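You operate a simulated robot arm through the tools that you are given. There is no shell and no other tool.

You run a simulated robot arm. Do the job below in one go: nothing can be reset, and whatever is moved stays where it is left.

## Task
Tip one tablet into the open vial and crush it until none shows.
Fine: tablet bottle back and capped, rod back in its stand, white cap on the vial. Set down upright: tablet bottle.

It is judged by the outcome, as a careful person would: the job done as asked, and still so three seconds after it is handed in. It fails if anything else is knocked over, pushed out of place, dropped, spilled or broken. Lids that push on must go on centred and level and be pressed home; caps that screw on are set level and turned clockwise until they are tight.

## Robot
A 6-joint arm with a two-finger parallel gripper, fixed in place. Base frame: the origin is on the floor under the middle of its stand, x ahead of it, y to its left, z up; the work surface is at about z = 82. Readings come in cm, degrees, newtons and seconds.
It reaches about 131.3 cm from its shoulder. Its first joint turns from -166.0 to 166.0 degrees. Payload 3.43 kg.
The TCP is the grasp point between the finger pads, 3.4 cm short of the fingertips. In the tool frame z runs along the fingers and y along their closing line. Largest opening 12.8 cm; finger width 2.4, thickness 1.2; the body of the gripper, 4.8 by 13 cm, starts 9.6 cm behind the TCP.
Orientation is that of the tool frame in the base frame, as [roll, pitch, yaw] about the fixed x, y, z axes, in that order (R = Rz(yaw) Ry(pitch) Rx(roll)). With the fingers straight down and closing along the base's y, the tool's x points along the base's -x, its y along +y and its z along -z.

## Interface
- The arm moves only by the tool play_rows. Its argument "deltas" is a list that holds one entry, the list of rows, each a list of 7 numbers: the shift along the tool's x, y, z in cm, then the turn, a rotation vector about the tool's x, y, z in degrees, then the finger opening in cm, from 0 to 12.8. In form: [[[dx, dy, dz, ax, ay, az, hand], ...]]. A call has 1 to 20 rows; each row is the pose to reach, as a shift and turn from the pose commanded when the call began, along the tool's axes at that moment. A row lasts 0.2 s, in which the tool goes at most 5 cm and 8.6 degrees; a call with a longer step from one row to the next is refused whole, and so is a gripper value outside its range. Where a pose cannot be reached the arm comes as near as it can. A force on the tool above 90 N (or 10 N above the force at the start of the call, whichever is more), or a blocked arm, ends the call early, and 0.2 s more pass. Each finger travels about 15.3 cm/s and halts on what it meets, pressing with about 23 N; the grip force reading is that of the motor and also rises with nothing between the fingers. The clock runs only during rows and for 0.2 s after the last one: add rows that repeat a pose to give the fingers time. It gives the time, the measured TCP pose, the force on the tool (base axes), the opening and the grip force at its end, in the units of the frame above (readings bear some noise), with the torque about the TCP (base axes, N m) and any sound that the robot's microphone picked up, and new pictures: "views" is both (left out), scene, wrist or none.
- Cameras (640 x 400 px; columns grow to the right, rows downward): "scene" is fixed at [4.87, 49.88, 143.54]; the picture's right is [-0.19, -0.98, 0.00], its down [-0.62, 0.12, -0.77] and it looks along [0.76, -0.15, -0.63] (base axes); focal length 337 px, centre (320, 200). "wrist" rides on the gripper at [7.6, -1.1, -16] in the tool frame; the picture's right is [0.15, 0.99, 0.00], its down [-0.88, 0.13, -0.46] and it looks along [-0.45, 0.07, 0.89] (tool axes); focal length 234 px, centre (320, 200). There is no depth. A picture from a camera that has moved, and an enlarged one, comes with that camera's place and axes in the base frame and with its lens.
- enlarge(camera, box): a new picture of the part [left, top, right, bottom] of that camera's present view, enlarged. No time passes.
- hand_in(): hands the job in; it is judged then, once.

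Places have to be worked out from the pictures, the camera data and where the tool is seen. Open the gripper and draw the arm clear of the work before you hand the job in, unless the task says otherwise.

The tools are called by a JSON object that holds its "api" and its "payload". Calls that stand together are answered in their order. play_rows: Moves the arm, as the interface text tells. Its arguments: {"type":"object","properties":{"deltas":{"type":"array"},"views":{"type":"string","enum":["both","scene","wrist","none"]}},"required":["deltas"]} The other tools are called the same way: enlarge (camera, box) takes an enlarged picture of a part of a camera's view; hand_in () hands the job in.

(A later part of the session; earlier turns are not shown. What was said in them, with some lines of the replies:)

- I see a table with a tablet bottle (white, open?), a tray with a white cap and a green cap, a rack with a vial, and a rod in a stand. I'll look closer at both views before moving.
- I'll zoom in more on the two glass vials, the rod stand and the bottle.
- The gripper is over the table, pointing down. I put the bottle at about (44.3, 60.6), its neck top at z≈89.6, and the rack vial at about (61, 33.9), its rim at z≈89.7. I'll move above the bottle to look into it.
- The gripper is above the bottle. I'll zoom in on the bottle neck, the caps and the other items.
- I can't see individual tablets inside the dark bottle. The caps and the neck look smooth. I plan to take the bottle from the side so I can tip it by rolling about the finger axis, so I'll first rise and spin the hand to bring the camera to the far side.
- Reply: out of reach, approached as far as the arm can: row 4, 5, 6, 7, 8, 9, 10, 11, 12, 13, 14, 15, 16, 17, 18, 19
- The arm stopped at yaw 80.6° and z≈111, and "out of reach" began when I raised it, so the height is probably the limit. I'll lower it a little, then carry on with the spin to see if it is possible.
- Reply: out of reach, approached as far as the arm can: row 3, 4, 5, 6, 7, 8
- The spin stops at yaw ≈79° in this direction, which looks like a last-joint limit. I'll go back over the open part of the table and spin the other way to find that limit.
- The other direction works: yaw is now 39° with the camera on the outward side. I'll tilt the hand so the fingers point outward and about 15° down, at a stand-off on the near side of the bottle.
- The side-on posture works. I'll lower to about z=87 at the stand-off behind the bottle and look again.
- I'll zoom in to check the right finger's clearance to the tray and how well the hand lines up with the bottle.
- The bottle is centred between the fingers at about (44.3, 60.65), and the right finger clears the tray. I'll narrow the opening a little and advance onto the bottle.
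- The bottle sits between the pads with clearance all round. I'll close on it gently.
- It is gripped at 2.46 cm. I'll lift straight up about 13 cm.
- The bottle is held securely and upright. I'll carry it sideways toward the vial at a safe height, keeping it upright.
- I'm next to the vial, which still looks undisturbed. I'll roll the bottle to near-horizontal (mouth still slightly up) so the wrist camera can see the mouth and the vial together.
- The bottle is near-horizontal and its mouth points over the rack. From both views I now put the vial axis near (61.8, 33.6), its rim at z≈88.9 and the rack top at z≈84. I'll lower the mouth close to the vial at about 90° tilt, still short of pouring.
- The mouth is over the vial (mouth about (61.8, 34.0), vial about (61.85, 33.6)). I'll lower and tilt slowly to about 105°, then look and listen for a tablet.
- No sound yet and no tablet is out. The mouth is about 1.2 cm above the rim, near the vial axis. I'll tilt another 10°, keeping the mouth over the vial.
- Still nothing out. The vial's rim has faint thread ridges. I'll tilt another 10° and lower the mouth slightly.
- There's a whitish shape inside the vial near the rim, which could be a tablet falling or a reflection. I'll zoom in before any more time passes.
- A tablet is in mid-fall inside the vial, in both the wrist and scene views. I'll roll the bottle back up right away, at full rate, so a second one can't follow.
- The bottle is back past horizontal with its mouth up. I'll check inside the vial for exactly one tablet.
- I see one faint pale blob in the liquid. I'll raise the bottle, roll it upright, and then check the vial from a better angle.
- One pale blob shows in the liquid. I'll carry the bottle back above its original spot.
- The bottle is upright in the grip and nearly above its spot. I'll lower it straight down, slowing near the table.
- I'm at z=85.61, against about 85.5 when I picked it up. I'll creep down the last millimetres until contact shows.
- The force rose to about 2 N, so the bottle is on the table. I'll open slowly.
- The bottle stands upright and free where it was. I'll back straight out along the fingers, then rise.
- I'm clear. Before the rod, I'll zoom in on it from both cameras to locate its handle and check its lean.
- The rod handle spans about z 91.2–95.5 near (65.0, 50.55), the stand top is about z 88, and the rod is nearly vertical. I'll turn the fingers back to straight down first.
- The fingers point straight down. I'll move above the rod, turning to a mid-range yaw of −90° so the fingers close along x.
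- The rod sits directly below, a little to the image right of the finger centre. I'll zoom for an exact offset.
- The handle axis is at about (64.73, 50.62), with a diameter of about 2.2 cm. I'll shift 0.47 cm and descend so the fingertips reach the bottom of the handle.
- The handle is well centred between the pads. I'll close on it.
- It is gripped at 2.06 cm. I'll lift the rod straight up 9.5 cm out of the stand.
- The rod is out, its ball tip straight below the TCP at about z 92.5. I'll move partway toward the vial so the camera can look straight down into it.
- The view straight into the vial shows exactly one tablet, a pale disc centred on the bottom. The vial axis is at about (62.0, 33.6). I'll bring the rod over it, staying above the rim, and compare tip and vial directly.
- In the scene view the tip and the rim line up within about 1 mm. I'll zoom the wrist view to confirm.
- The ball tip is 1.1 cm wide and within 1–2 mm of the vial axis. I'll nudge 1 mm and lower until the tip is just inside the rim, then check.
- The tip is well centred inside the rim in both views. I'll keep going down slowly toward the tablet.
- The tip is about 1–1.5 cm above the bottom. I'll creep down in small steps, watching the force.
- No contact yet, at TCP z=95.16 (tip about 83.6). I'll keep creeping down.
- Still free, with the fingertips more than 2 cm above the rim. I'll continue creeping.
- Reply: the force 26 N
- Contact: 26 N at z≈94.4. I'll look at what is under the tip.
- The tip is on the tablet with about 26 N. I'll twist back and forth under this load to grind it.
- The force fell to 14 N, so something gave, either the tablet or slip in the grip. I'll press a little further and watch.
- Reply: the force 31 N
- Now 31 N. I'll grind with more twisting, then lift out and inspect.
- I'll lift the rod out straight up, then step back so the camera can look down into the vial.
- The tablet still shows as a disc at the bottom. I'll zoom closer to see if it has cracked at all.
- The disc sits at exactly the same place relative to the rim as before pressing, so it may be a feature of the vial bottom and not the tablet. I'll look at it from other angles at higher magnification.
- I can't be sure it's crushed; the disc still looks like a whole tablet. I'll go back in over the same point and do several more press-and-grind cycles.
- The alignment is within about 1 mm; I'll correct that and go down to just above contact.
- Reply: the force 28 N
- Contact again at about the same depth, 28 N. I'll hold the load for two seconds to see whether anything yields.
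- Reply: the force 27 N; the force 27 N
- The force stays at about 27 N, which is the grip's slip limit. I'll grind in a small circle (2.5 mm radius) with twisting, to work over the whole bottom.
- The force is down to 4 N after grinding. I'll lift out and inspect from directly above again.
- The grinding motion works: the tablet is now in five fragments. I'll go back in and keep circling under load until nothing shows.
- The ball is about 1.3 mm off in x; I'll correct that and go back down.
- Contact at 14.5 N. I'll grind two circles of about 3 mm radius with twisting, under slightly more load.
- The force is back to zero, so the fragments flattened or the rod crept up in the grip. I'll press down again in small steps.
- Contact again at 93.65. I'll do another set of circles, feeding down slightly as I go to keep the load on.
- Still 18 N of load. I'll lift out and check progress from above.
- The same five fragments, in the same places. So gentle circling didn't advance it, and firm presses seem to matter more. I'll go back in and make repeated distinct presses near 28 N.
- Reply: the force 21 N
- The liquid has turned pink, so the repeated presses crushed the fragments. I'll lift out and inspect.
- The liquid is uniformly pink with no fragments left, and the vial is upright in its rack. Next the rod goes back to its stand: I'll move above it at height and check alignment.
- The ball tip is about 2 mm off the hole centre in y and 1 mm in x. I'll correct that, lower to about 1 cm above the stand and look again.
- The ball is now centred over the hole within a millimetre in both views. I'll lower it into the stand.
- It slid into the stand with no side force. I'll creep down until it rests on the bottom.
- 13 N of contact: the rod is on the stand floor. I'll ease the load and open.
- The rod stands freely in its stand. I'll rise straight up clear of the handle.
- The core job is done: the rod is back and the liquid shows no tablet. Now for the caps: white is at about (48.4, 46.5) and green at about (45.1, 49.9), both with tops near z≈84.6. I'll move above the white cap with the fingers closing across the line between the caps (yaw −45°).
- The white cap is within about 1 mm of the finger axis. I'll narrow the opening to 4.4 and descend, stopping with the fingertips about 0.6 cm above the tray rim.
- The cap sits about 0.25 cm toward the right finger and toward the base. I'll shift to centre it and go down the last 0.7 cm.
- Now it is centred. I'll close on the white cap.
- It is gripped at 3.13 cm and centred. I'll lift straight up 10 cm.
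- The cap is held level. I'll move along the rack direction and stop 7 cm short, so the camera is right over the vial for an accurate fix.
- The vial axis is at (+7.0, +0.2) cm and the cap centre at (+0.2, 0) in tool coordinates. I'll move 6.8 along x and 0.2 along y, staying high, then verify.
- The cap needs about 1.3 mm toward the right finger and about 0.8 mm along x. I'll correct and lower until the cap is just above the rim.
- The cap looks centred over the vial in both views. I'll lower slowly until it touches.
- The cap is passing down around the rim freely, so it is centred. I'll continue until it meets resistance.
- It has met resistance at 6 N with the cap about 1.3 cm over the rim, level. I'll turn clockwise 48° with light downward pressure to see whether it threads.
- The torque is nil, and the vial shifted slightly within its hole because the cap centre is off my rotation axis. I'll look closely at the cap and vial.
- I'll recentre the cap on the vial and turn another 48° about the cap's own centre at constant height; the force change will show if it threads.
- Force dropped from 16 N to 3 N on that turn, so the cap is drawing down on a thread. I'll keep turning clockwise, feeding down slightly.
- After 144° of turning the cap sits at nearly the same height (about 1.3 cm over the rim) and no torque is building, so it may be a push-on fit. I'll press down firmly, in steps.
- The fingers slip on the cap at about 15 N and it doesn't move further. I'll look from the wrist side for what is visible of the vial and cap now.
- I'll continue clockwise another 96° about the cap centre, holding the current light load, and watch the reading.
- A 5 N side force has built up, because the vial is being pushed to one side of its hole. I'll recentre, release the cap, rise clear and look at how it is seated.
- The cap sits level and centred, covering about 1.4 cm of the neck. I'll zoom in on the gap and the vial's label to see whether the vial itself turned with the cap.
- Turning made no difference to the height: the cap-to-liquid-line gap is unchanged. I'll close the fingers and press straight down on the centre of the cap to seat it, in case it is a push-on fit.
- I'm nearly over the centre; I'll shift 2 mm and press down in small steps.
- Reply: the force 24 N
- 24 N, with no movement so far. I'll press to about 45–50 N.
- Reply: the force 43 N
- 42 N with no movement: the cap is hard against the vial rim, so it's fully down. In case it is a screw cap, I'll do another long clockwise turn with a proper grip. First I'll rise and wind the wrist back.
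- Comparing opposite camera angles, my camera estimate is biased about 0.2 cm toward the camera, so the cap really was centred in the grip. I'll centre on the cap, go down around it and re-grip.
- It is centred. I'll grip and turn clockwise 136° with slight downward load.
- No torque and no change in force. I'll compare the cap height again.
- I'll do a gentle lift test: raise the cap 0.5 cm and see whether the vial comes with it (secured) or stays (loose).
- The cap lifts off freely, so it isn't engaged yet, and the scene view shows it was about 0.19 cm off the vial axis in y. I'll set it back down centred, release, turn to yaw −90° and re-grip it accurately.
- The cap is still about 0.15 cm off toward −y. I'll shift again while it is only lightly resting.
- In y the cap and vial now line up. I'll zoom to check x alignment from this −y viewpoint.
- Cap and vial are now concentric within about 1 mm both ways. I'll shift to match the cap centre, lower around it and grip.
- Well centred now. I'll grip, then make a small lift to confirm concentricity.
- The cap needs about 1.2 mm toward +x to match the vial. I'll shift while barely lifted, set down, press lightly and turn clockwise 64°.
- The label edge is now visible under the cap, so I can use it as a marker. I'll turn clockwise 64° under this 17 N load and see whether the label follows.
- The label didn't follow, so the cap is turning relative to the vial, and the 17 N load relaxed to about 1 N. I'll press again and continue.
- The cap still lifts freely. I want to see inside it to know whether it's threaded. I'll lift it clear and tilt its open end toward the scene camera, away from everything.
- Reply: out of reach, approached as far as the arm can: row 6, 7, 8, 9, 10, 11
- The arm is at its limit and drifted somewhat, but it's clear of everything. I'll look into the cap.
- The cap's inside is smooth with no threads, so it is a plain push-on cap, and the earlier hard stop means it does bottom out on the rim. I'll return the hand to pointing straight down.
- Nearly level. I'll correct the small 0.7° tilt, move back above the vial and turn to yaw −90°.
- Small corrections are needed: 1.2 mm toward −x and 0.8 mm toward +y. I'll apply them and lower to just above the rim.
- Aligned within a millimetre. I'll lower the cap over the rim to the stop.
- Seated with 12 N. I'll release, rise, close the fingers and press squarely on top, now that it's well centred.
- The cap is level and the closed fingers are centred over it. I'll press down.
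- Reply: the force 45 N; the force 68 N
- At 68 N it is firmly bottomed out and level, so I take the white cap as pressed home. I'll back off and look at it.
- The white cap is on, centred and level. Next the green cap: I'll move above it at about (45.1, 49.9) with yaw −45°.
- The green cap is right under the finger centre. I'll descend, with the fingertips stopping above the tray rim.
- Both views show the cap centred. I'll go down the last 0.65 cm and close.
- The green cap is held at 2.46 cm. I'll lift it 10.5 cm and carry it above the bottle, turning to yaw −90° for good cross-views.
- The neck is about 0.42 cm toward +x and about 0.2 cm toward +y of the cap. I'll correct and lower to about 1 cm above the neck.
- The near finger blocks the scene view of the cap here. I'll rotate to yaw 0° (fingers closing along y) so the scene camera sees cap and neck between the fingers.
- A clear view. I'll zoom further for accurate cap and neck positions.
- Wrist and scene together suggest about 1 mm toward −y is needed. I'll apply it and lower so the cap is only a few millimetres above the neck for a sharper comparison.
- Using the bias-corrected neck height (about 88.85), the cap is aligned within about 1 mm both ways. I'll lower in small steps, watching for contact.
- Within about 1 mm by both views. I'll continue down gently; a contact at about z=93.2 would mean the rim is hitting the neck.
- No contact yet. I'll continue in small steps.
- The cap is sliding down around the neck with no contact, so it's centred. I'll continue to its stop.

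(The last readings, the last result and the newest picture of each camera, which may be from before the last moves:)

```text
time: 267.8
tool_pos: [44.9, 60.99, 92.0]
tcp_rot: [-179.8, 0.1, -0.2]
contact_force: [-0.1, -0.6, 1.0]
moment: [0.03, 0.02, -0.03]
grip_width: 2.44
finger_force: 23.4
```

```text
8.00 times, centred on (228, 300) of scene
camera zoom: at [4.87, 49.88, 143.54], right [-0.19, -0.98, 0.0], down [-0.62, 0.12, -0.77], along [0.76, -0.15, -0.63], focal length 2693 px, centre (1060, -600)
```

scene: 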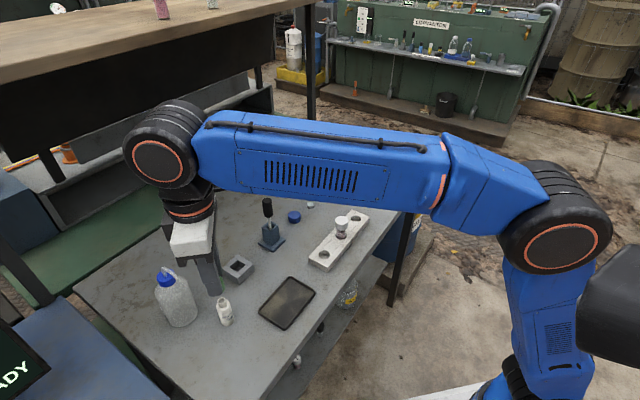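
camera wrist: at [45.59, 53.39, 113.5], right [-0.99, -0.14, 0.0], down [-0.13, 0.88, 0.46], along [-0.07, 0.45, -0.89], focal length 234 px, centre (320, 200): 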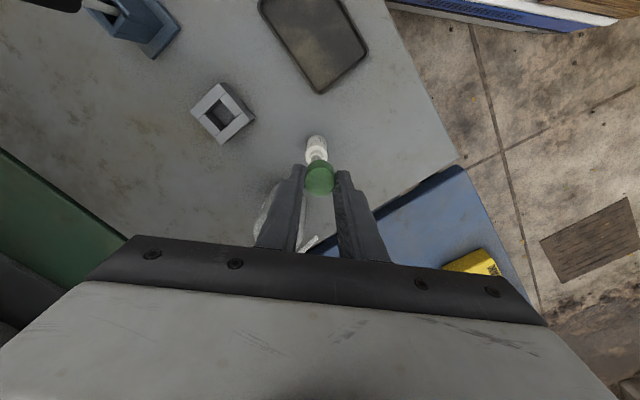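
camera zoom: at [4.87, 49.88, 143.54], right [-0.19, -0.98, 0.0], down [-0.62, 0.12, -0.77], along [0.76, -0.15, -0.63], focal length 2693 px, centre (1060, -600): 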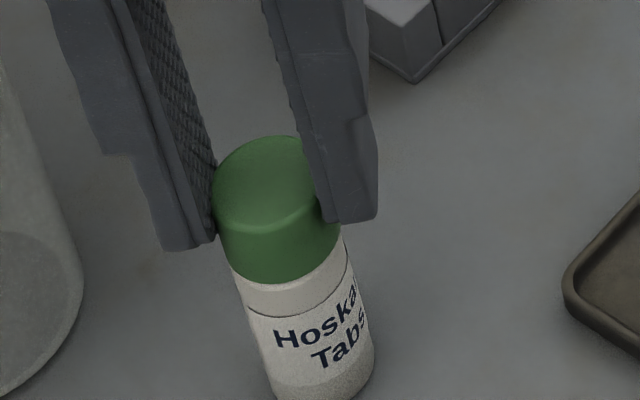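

{"api": "play_rows", "payload": {"deltas": [[[0, 0, 0.06, 0, 0, 0, 2.2], [0, 0, 0.12, 0, 0, 0, 2.2], [0, 0, 0.12, 0, 0, 0, 2.2]]], "views": "none"}}

{"api": "play_rows", "payload": {"deltas": [[[0, 0, 0.06, 0, 0, 0, 2.2], [0, 0, 0.12, 0, 0, 0, 2.2], [0, 0, 0.12, 0, 0, 0, 2.2]]], "views": "none"}}

{"api": "enlarge", "payload": {"camera": "scene", "box": [210, 275, 245, 325]}}

```text
time: 268.6
tool_pos: [45.0, 60.8, 92.03]
tcp_rot: [-179.9, 0.1, -0.1]
contact_force: [0.5, 0.5, 3.3]
moment: [0.01, -0.02, 0.0]
grip_width: 2.47
finger_force: 22.8
```

```text
time: 269.4
tool_pos: [44.98, 61.09, 91.82]
tcp_rot: [-179.8, -0.1, -0.3]
contact_force: [1.2, -1.7, 15.5]
moment: [-0.04, 0.0, 0.06]
grip_width: 2.45
finger_force: 22.8
```

```text
8.00 times, centred on (228, 300) of scene
camera zoom: at [4.87, 49.88, 143.54], right [-0.19, -0.98, 0.0], down [-0.62, 0.12, -0.77], along [0.76, -0.15, -0.63], focal length 2693 px, centre (1060, -600)
```

zoom: 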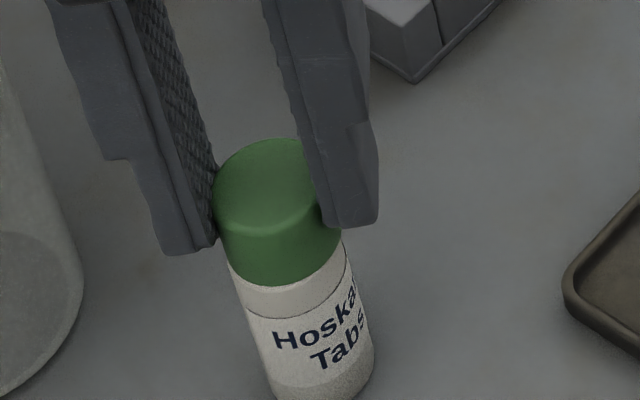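

The cap is seated on the bottle with 15 N and the bottle still stands upright. I'll try a small clockwise turn to feel for any thread.

{"api": "play_rows", "payload": {"deltas": [[[0, 0, -0.02, 0, 0, 6, 2.2], [0, 0, -0.02, 0, 0, 14, 2.2], [0, 0, -0.02, 0, 0, 22, 2.2], [0, 0, -0.02, 0, 0, 30, 2.2], [0, 0, -0.02, 0, 0, 38, 2.2], [0, 0, -0.02, 0, 0, 45, 2.2], [0, 0, -0.02, 0, 0, 45, 2.2]]], "views": "none"}}

{"api": "enlarge", "payload": {"camera": "scene", "box": [210, 275, 245, 325]}}

```text
time: 271.0
tool_pos: [44.89, 61.01, 91.94]
tcp_rot: [-179.9, 0.1, -45.3]
contact_force: [-0.3, 0.4, 8.6]
moment: [0.05, 0.0, -0.01]
grip_width: 2.45
finger_force: 22.8
```

```text
8.00 times, centred on (228, 300) of scene
camera zoom: at [4.87, 49.88, 143.54], right [-0.19, -0.98, 0.0], down [-0.62, 0.12, -0.77], along [0.76, -0.15, -0.63], focal length 2693 px, centre (1060, -600)
```

zoom: 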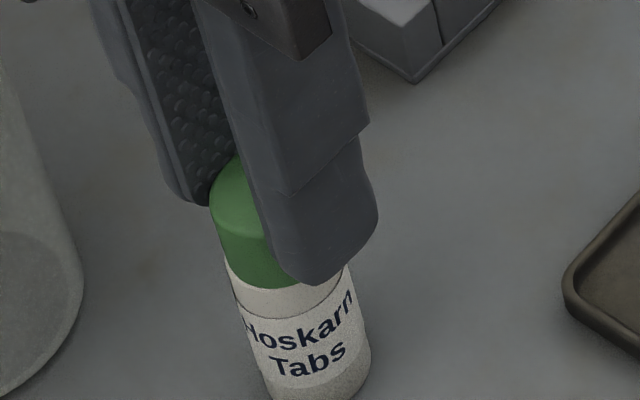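

The bottle turned along with the cap, so the two are coupled. I'll press it home from the top: release, rise, close the fingers and press.

{"api": "play_rows", "payload": {"deltas": [[[0, 0, 0, 0, 0, 0, 2.5], [0, 0, 0, 0, 0, 0, 2.8], [0, 0, 0, 0, 0, 0, 3.4], [0, 0, 0, 0, 0, 0, 4.2], [0, 0, -0.6, 0, 0, 0, 4.2], [0, 0, -2, 0, 0, 0, 4.2], [0, 0, -3.5, 0, 0, 0, 4.2], [0, 0, -5, 0, 0, 0, 4.2], [0, 0, -5, 0, 0, 0, 4.2]]], "views": "both"}}

{"api": "enlarge", "payload": {"camera": "scene", "box": [210, 275, 245, 325]}}

{"api": "enlarge", "payload": {"camera": "wrist", "box": [280, 100, 360, 200]}}

```text
time: 273.0
tool_pos: [44.95, 61.1, 96.94]
tcp_rot: [179.9, 0.1, -45.2]
contact_force: [-0.6, -0.1, 0.5]
moment: [0.0, -0.03, -0.02]
grip_width: 4.19
finger_force: 0.1
camera wrist: at [51.12, 56.51, 112.89], right [-0.6, -0.8, 0.0], down [-0.71, 0.53, 0.46], along [-0.37, 0.27, -0.89], focal length 234 px, centre (320, 200)
```

scene: 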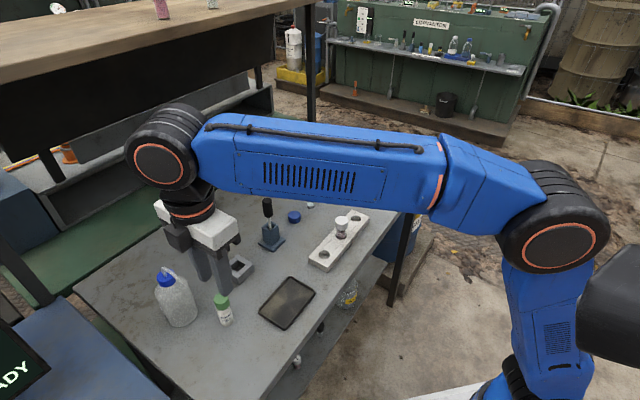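
wrist: 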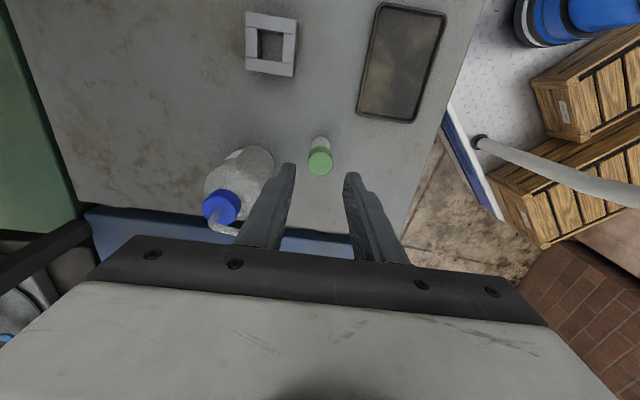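

```text
8.00 times, centred on (228, 300) of scene
camera zoom: at [4.87, 49.88, 143.54], right [-0.19, -0.98, 0.0], down [-0.62, 0.12, -0.77], along [0.76, -0.15, -0.63], focal length 2693 px, centre (1060, -600)
```

zoom: 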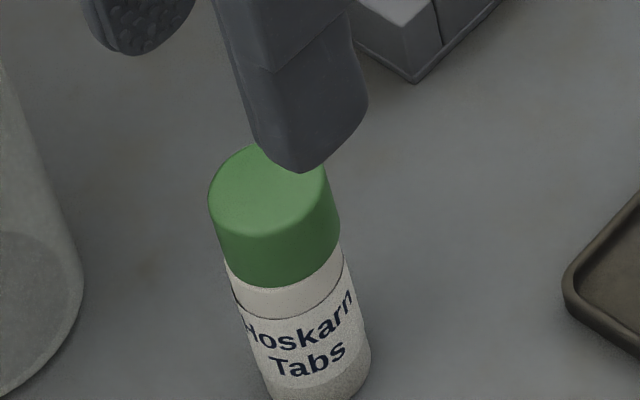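

```text
4.00 times, centred on (320, 150) of wrist
camera zoom: at [51.12, 56.51, 112.89], right [-0.6, -0.8, 0.0], down [-0.71, 0.53, 0.46], along [-0.37, 0.27, -0.89], focal length 937 px, centre (320, 400)
```

zoom: 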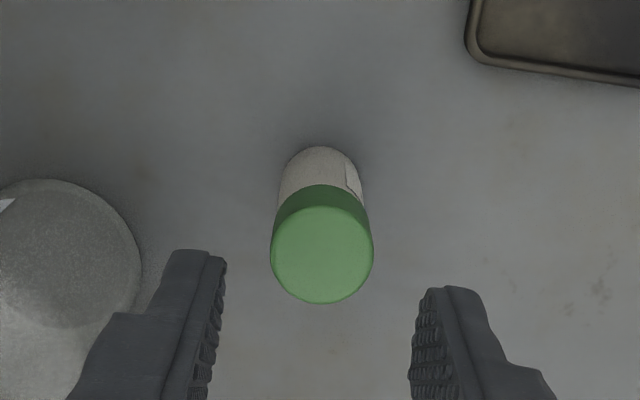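

The cap is on, level and concentric with the bottle. I'll close the fingers and press its top gently to seat it fully.

{"api": "play_rows", "payload": {"deltas": [[[-0.1, 0, 0, 0, 0, 0, 2], [-0.1, 0, 0, 0, 0, 0, 0], [-0.1, 0, 0, 0, 0, 0, 0], [-0.1, 0, 1, 0, 0, 0, 0], [-0.1, 0, 2, 0, 0, 0, 0], [-0.1, 0, 2.9, 0, 0, 0, 0], [-0.1, 0, 3.3, 0, 0, 0, 0], [-0.1, 0, 3.3, 0, 0, 0, 0]]], "views": "none"}}

{"api": "enlarge", "payload": {"camera": "scene", "box": [210, 270, 245, 325]}}

{"api": "enlarge", "payload": {"camera": "wrist", "box": [280, 110, 360, 210]}}

```text
time: 274.8
tool_pos: [44.88, 60.99, 93.49]
tcp_rot: [-180.0, 0.1, -45.2]
contact_force: [-0.3, 0.4, 0.4]
moment: [0.03, 0.0, 0.02]
grip_width: 0.02
finger_force: 23.1
```

```text
7.27 times, centred on (228, 298) of scene
camera zoom: at [4.87, 49.88, 143.54], right [-0.19, -0.98, 0.0], down [-0.62, 0.12, -0.77], along [0.76, -0.15, -0.63], focal length 2448 px, centre (993, -509)
```

zoom: 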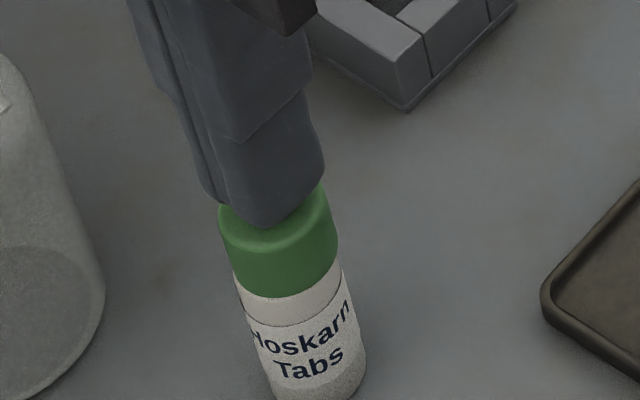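

```text
4.00 times, centred on (320, 160) of wrist
camera zoom: at [51.14, 56.47, 109.61], right [-0.6, -0.8, 0.0], down [-0.71, 0.53, 0.46], along [-0.37, 0.27, -0.89], focal length 937 px, centre (320, 360)
```

zoom: 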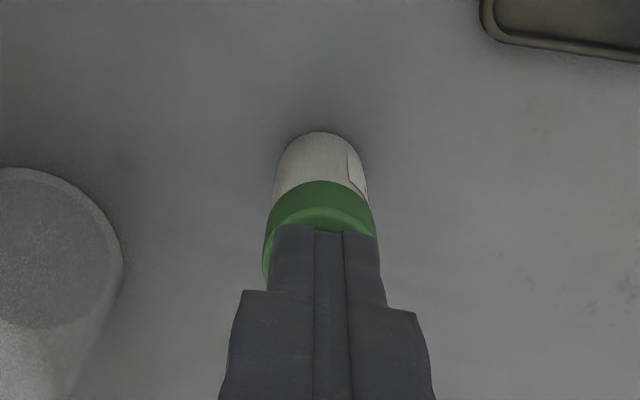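

{"api": "play_rows", "payload": {"deltas": [[[0, -0.1, 0.1, 0, 0, 0, 0], [0, -0.1, 0.2, 0, 0, 0, 0], [0, -0.1, 0.3, 0, 0, 0, 0], [0, -0.1, 0.3, 0, 0, 0, 0]]], "views": "none"}}

{"api": "play_rows", "payload": {"deltas": [[[0, 0, 0.06, 0, 0, 0, 0], [0, 0, 0.12, 0, 0, 0, 0], [0, 0, 0.12, 0, 0, 0, 0]]], "views": "none"}}

{"api": "play_rows", "payload": {"deltas": [[[0, 0, 0.06, 0, 0, 0, 0], [0, 0, 0.12, 0, 0, 0, 0], [0, 0, 0.12, 0, 0, 0, 0]]], "views": "none"}}

```text
time: 275.8
tool_pos: [45.06, 61.09, 93.46]
tcp_rot: [180.0, 0.2, -45.2]
contact_force: [-1.1, -0.2, -0.4]
moment: [-0.02, -0.01, 0.0]
grip_width: 0.03
finger_force: 23.5
```

```text
time: 276.6
tool_pos: [44.99, 61.15, 93.28]
tcp_rot: [180.0, 0.1, -45.2]
contact_force: [0.4, -0.7, 0.3]
moment: [0.01, -0.02, 0.0]
grip_width: 0.01
finger_force: 23.1
```

```text
time: 277.4
tool_pos: [44.94, 61.01, 93.18]
tcp_rot: [-179.8, 0.2, -45.1]
contact_force: [0.5, 0.3, 3.3]
moment: [0.01, 0.02, 0.03]
grip_width: 0.01
finger_force: 23.0
```

Contact at 3 N. I'll press in small steps to about 30 N.

{"api": "play_rows", "payload": {"deltas": [[[0, 0, 0.04, 0, 0, 0, 0], [0, 0, 0.08, 0, 0, 0, 0], [0, 0, 0.08, 0, 0, 0, 0]]], "views": "none"}}

{"api": "play_rows", "payload": {"deltas": [[[0, 0, 0.04, 0, 0, 0, 0], [0, 0, 0.08, 0, 0, 0, 0], [0, 0, 0.08, 0, 0, 0, 0]]], "views": "none"}}

{"api": "enlarge", "payload": {"camera": "scene", "box": [210, 270, 245, 325]}}

```text
time: 278.2
tool_pos: [44.97, 60.98, 93.17]
tcp_rot: [180.0, 0.2, -45.2]
contact_force: [0.2, 0.9, 17.7]
moment: [0.01, 0.03, -0.01]
grip_width: 0.0
finger_force: 22.7
```

```text
time: 279.0
tool_pos: [44.76, 61.18, 93.07]
tcp_rot: [-179.8, 0.3, -45.1]
contact_force: [2.8, -0.2, 39.4]
moment: [-0.03, -0.18, -0.01]
grip_width: 0.0
finger_force: 23.5
```

```text
7.27 times, centred on (228, 298) of scene
camera zoom: at [4.87, 49.88, 143.54], right [-0.19, -0.98, 0.0], down [-0.62, 0.12, -0.77], along [0.76, -0.15, -0.63], focal length 2448 px, centre (993, -509)
```

zoom: 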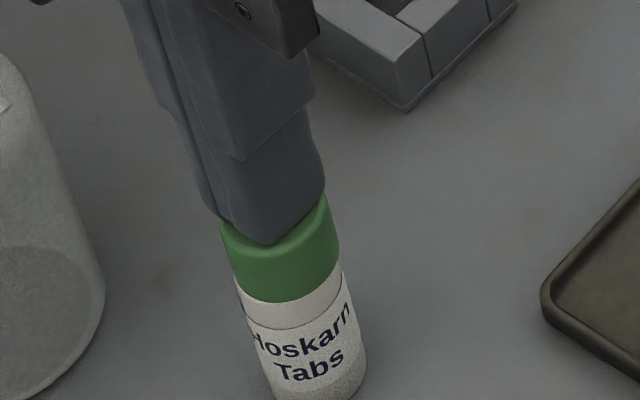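

At 39 N it is firmly down and the bottle stands upright. I'll back off straight up and check everything.

{"api": "play_rows", "payload": {"deltas": [[[0, 0, -0.3, 0, 0, 0, 0], [0, 0, -1.5, 0, 0, 0, 0], [0, 0, -3.5, 0, 0, 0, 0], [0, 0, -6, 0, 0, 0, 0], [0, 0, -9, 0, 0, 0, 2], [0, 0, -11, 0, 0, 0, 4], [0, 0, -12, 0, 0, 0, 5], [0, 0, -12, 0, 0, 0, 5]]], "views": "both"}}

{"api": "enlarge", "payload": {"camera": "scene", "box": [200, 265, 330, 340]}}

{"api": "enlarge", "payload": {"camera": "wrist", "box": [270, 90, 370, 200]}}

```text
time: 280.8
tool_pos: [45.19, 61.07, 104.81]
tcp_rot: [180.0, 0.1, -45.2]
contact_force: [0.0, -0.2, -0.6]
moment: [-0.01, 0.01, 0.0]
grip_width: 5.02
finger_force: 0.0
camera wrist: at [51.32, 56.59, 120.81], right [-0.6, -0.8, 0.0], down [-0.71, 0.53, 0.46], along [-0.37, 0.27, -0.89], focal length 234 px, centre (320, 200)
```

scene: 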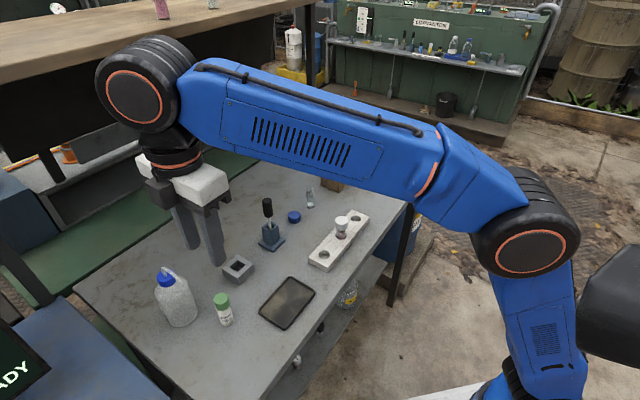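
wrist: 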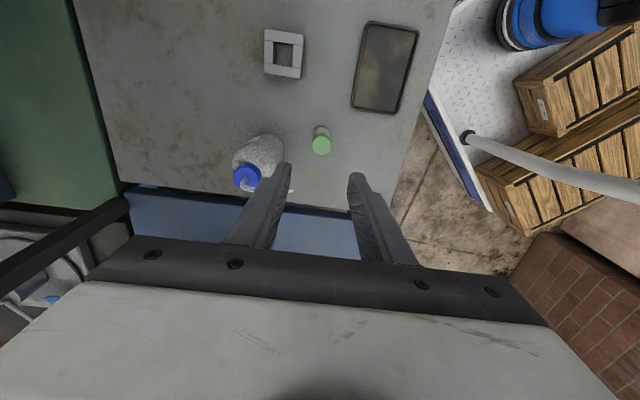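

```text
4.92 times, centred on (265, 302) of scene
camera zoom: at [4.87, 49.88, 143.54], right [-0.19, -0.98, 0.0], down [-0.62, 0.12, -0.77], along [0.76, -0.15, -0.63], focal length 1657 px, centre (591, -305)
```

zoom: 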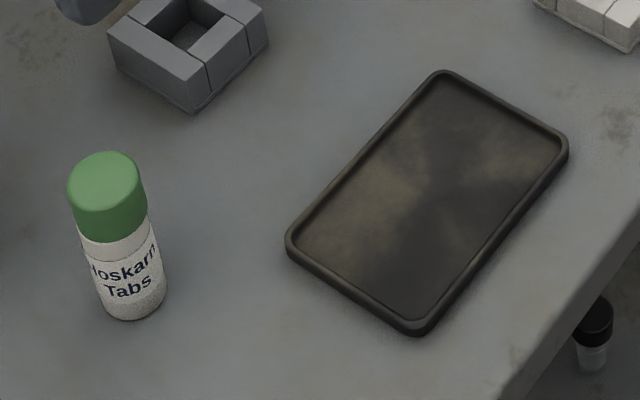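

```text
3.64 times, centred on (320, 145) of wrist
camera zoom: at [51.32, 56.59, 120.81], right [-0.6, -0.8, 0.0], down [-0.71, 0.53, 0.46], along [-0.37, 0.27, -0.89], focal length 852 px, centre (320, 400)
```

zoom: 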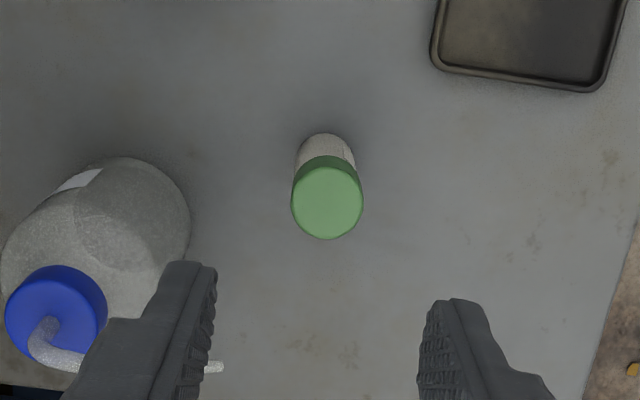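

Bottle capped and upright, tray clear. I'll withdraw the arm back toward the base, clear of the table, and do a final check.

{"api": "play_rows", "payload": {"deltas": [[[0.3, 2, 0, 0, 0, 0, 5], [0.8, 5, -0.5, 0, 0, 0, 5], [1.4, 8.5, -1.5, 0, 0, 0, 5], [2, 12, -3, 0, 0, 0, 5], [2.6, 15.5, -4.5, 0, 0, 0, 5], [3.1, 18.5, -5.5, 0, 0, 0, 5], [3.46, 20.7, -6.2, 0, 0, 0, 5], [3.46, 20.7, -6.2, 0, 0, 0, 5], [3.46, 20.7, -6.2, 0, 0, 0, 5]]], "views": "both"}}

{"api": "enlarge", "payload": {"camera": "scene", "box": [325, 205, 360, 245]}}

{"api": "enlarge", "payload": {"camera": "scene", "box": [130, 170, 390, 340]}}

```text
time: 282.8
tool_pos: [32.63, 44.01, 111.35]
tcp_rot: [180.0, 0.1, -45.2]
contact_force: [1.2, -0.3, -0.5]
moment: [0.05, 0.01, 0.03]
grip_width: 5.01
finger_force: 0.1
camera wrist: at [38.82, 39.56, 127.31], right [-0.6, -0.8, 0.0], down [-0.71, 0.53, 0.46], along [-0.37, 0.27, -0.89], focal length 234 px, centre (320, 200)
```

scene: 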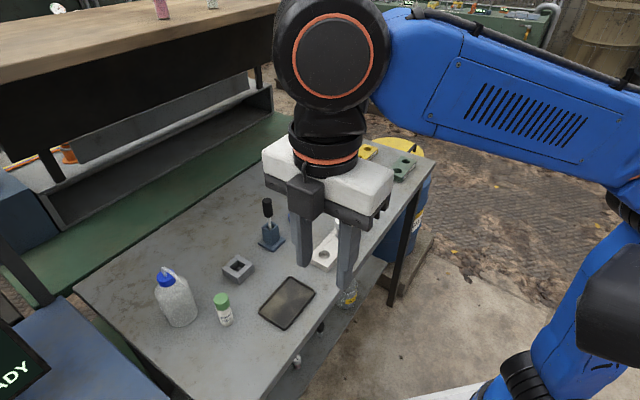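
wrist: 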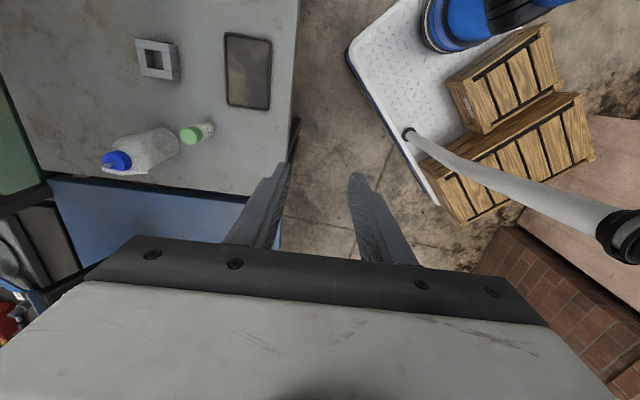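

```text
10.00 times, centred on (342, 225) of scene
camera zoom: at [4.87, 49.88, 143.54], right [-0.19, -0.98, 0.0], down [-0.62, 0.12, -0.77], along [0.76, -0.15, -0.63], focal length 3366 px, centre (95, -50)
```

zoom: 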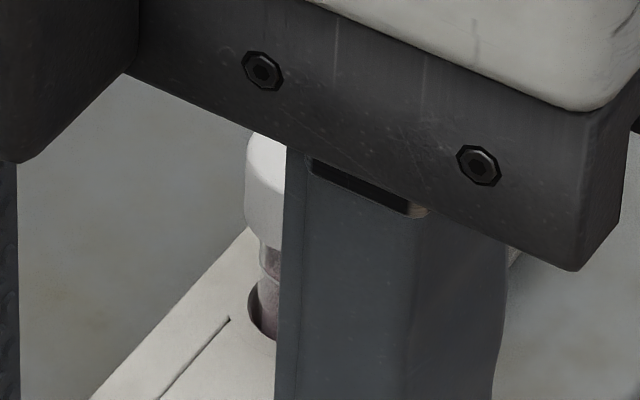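

```text
2.35 times, centred on (260, 255) of scene
camera zoom: at [4.87, 49.88, 143.54], right [-0.19, -0.98, 0.0], down [-0.62, 0.12, -0.77], along [0.76, -0.15, -0.63], focal length 792 px, centre (461, 71)
```

zoom: 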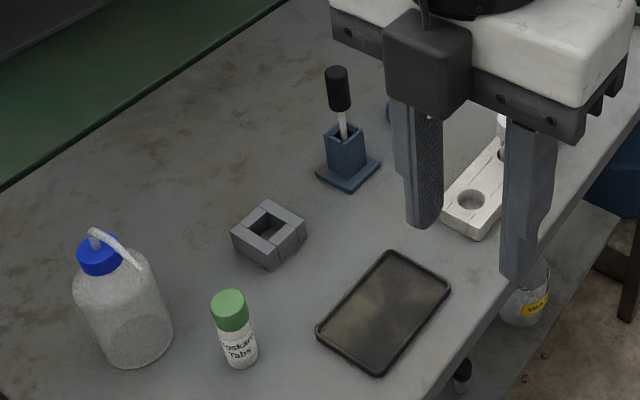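

The hand blocks the scene view of the vial. I'll shift sideways a little for one last check.

{"api": "play_rows", "payload": {"deltas": [[[-1.5, -1.5, 0, 0, 0, 0, 5], [-4, -4, 0, 0, 0, 0, 5], [-6.5, -6.5, 0, 0, 0, 0, 5], [-7.5, -7.5, 0, 0, 0, 0, 5], [-7.5, -7.5, 0, 0, 0, 0, 5]]], "views": "scene"}}

{"api": "enlarge", "payload": {"camera": "scene", "box": [325, 205, 360, 245]}}

{"api": "enlarge", "payload": {"camera": "scene", "box": [240, 130, 440, 280]}}

```text
time: 284.0
tool_pos: [32.57, 54.62, 111.35]
tcp_rot: [180.0, 0.1, -45.2]
contact_force: [0.2, -0.6, -0.8]
moment: [-0.03, -0.03, 0.02]
grip_width: 5.02
finger_force: 0.1
```

scene: 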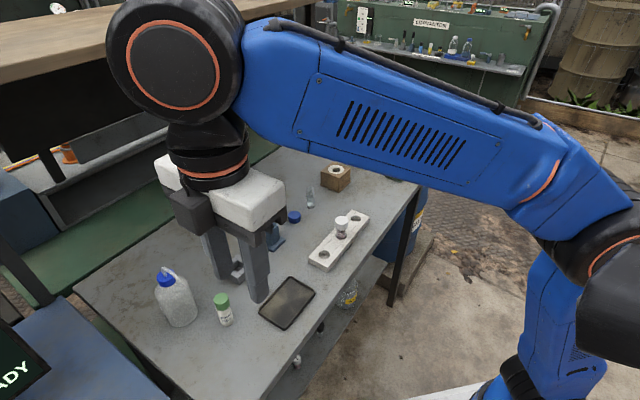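

```text
10.00 times, centred on (342, 225) of scene
camera zoom: at [4.87, 49.88, 143.54], right [-0.19, -0.98, 0.0], down [-0.62, 0.12, -0.77], along [0.76, -0.15, -0.63], focal length 3366 px, centre (95, -50)
```

zoom: 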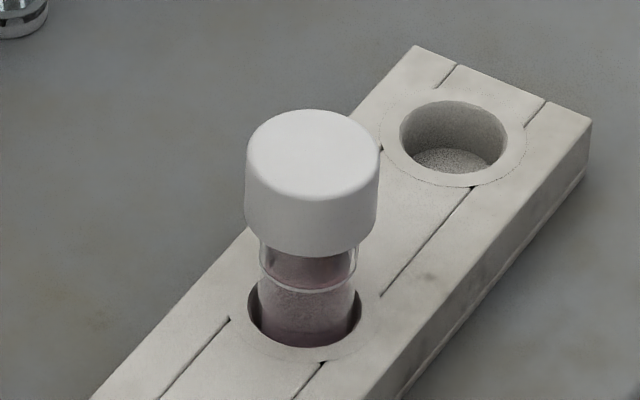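

```text
2.67 times, centred on (340, 205) of scene
camera zoom: at [4.87, 49.88, 143.54], right [-0.19, -0.98, 0.0], down [-0.62, 0.12, -0.77], along [0.76, -0.15, -0.63], focal length 898 px, centre (267, 187)
```

zoom: 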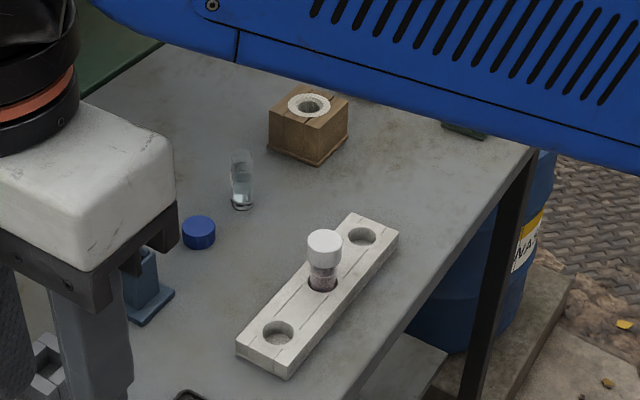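

One tablet is crushed with no fragments showing in the pink liquid. The white cap is seated on the vial, the rod is in its stand, and the bottle is capped and upright near its original spot. Nothing else has been disturbed and the gripper is open and clear, so I'm handing in.

{"api": "hand_in", "payload": {}}

```text
The job is handed in.
```

I tipped one tablet into the open vial and crushed it until no fragments showed. The liquid in the vial is now evenly pink. The job is handed in.

- **Tablet bottle:** it is back within a few millimetres of where it started. It stands upright with the green cap pressed down level, and it turned slightly on its base while I was fitting the cap.
- **Rod:** it is back in its stand.
- **Vial:** the white cap is on, centred and level, and held firm when I pressed it with up to 68 N. In earlier tests it lifted off freely. Turning it clockwise for more than a full turn never tightened it, and the inside is smooth. It therefore rests on the rim and does not lock. Those turns also spun the vial somewhat in its rack hole.

Nothing else was knocked over or spilled, and the gripper is open. I drew the arm back to about 10 cm above the table before handing in.
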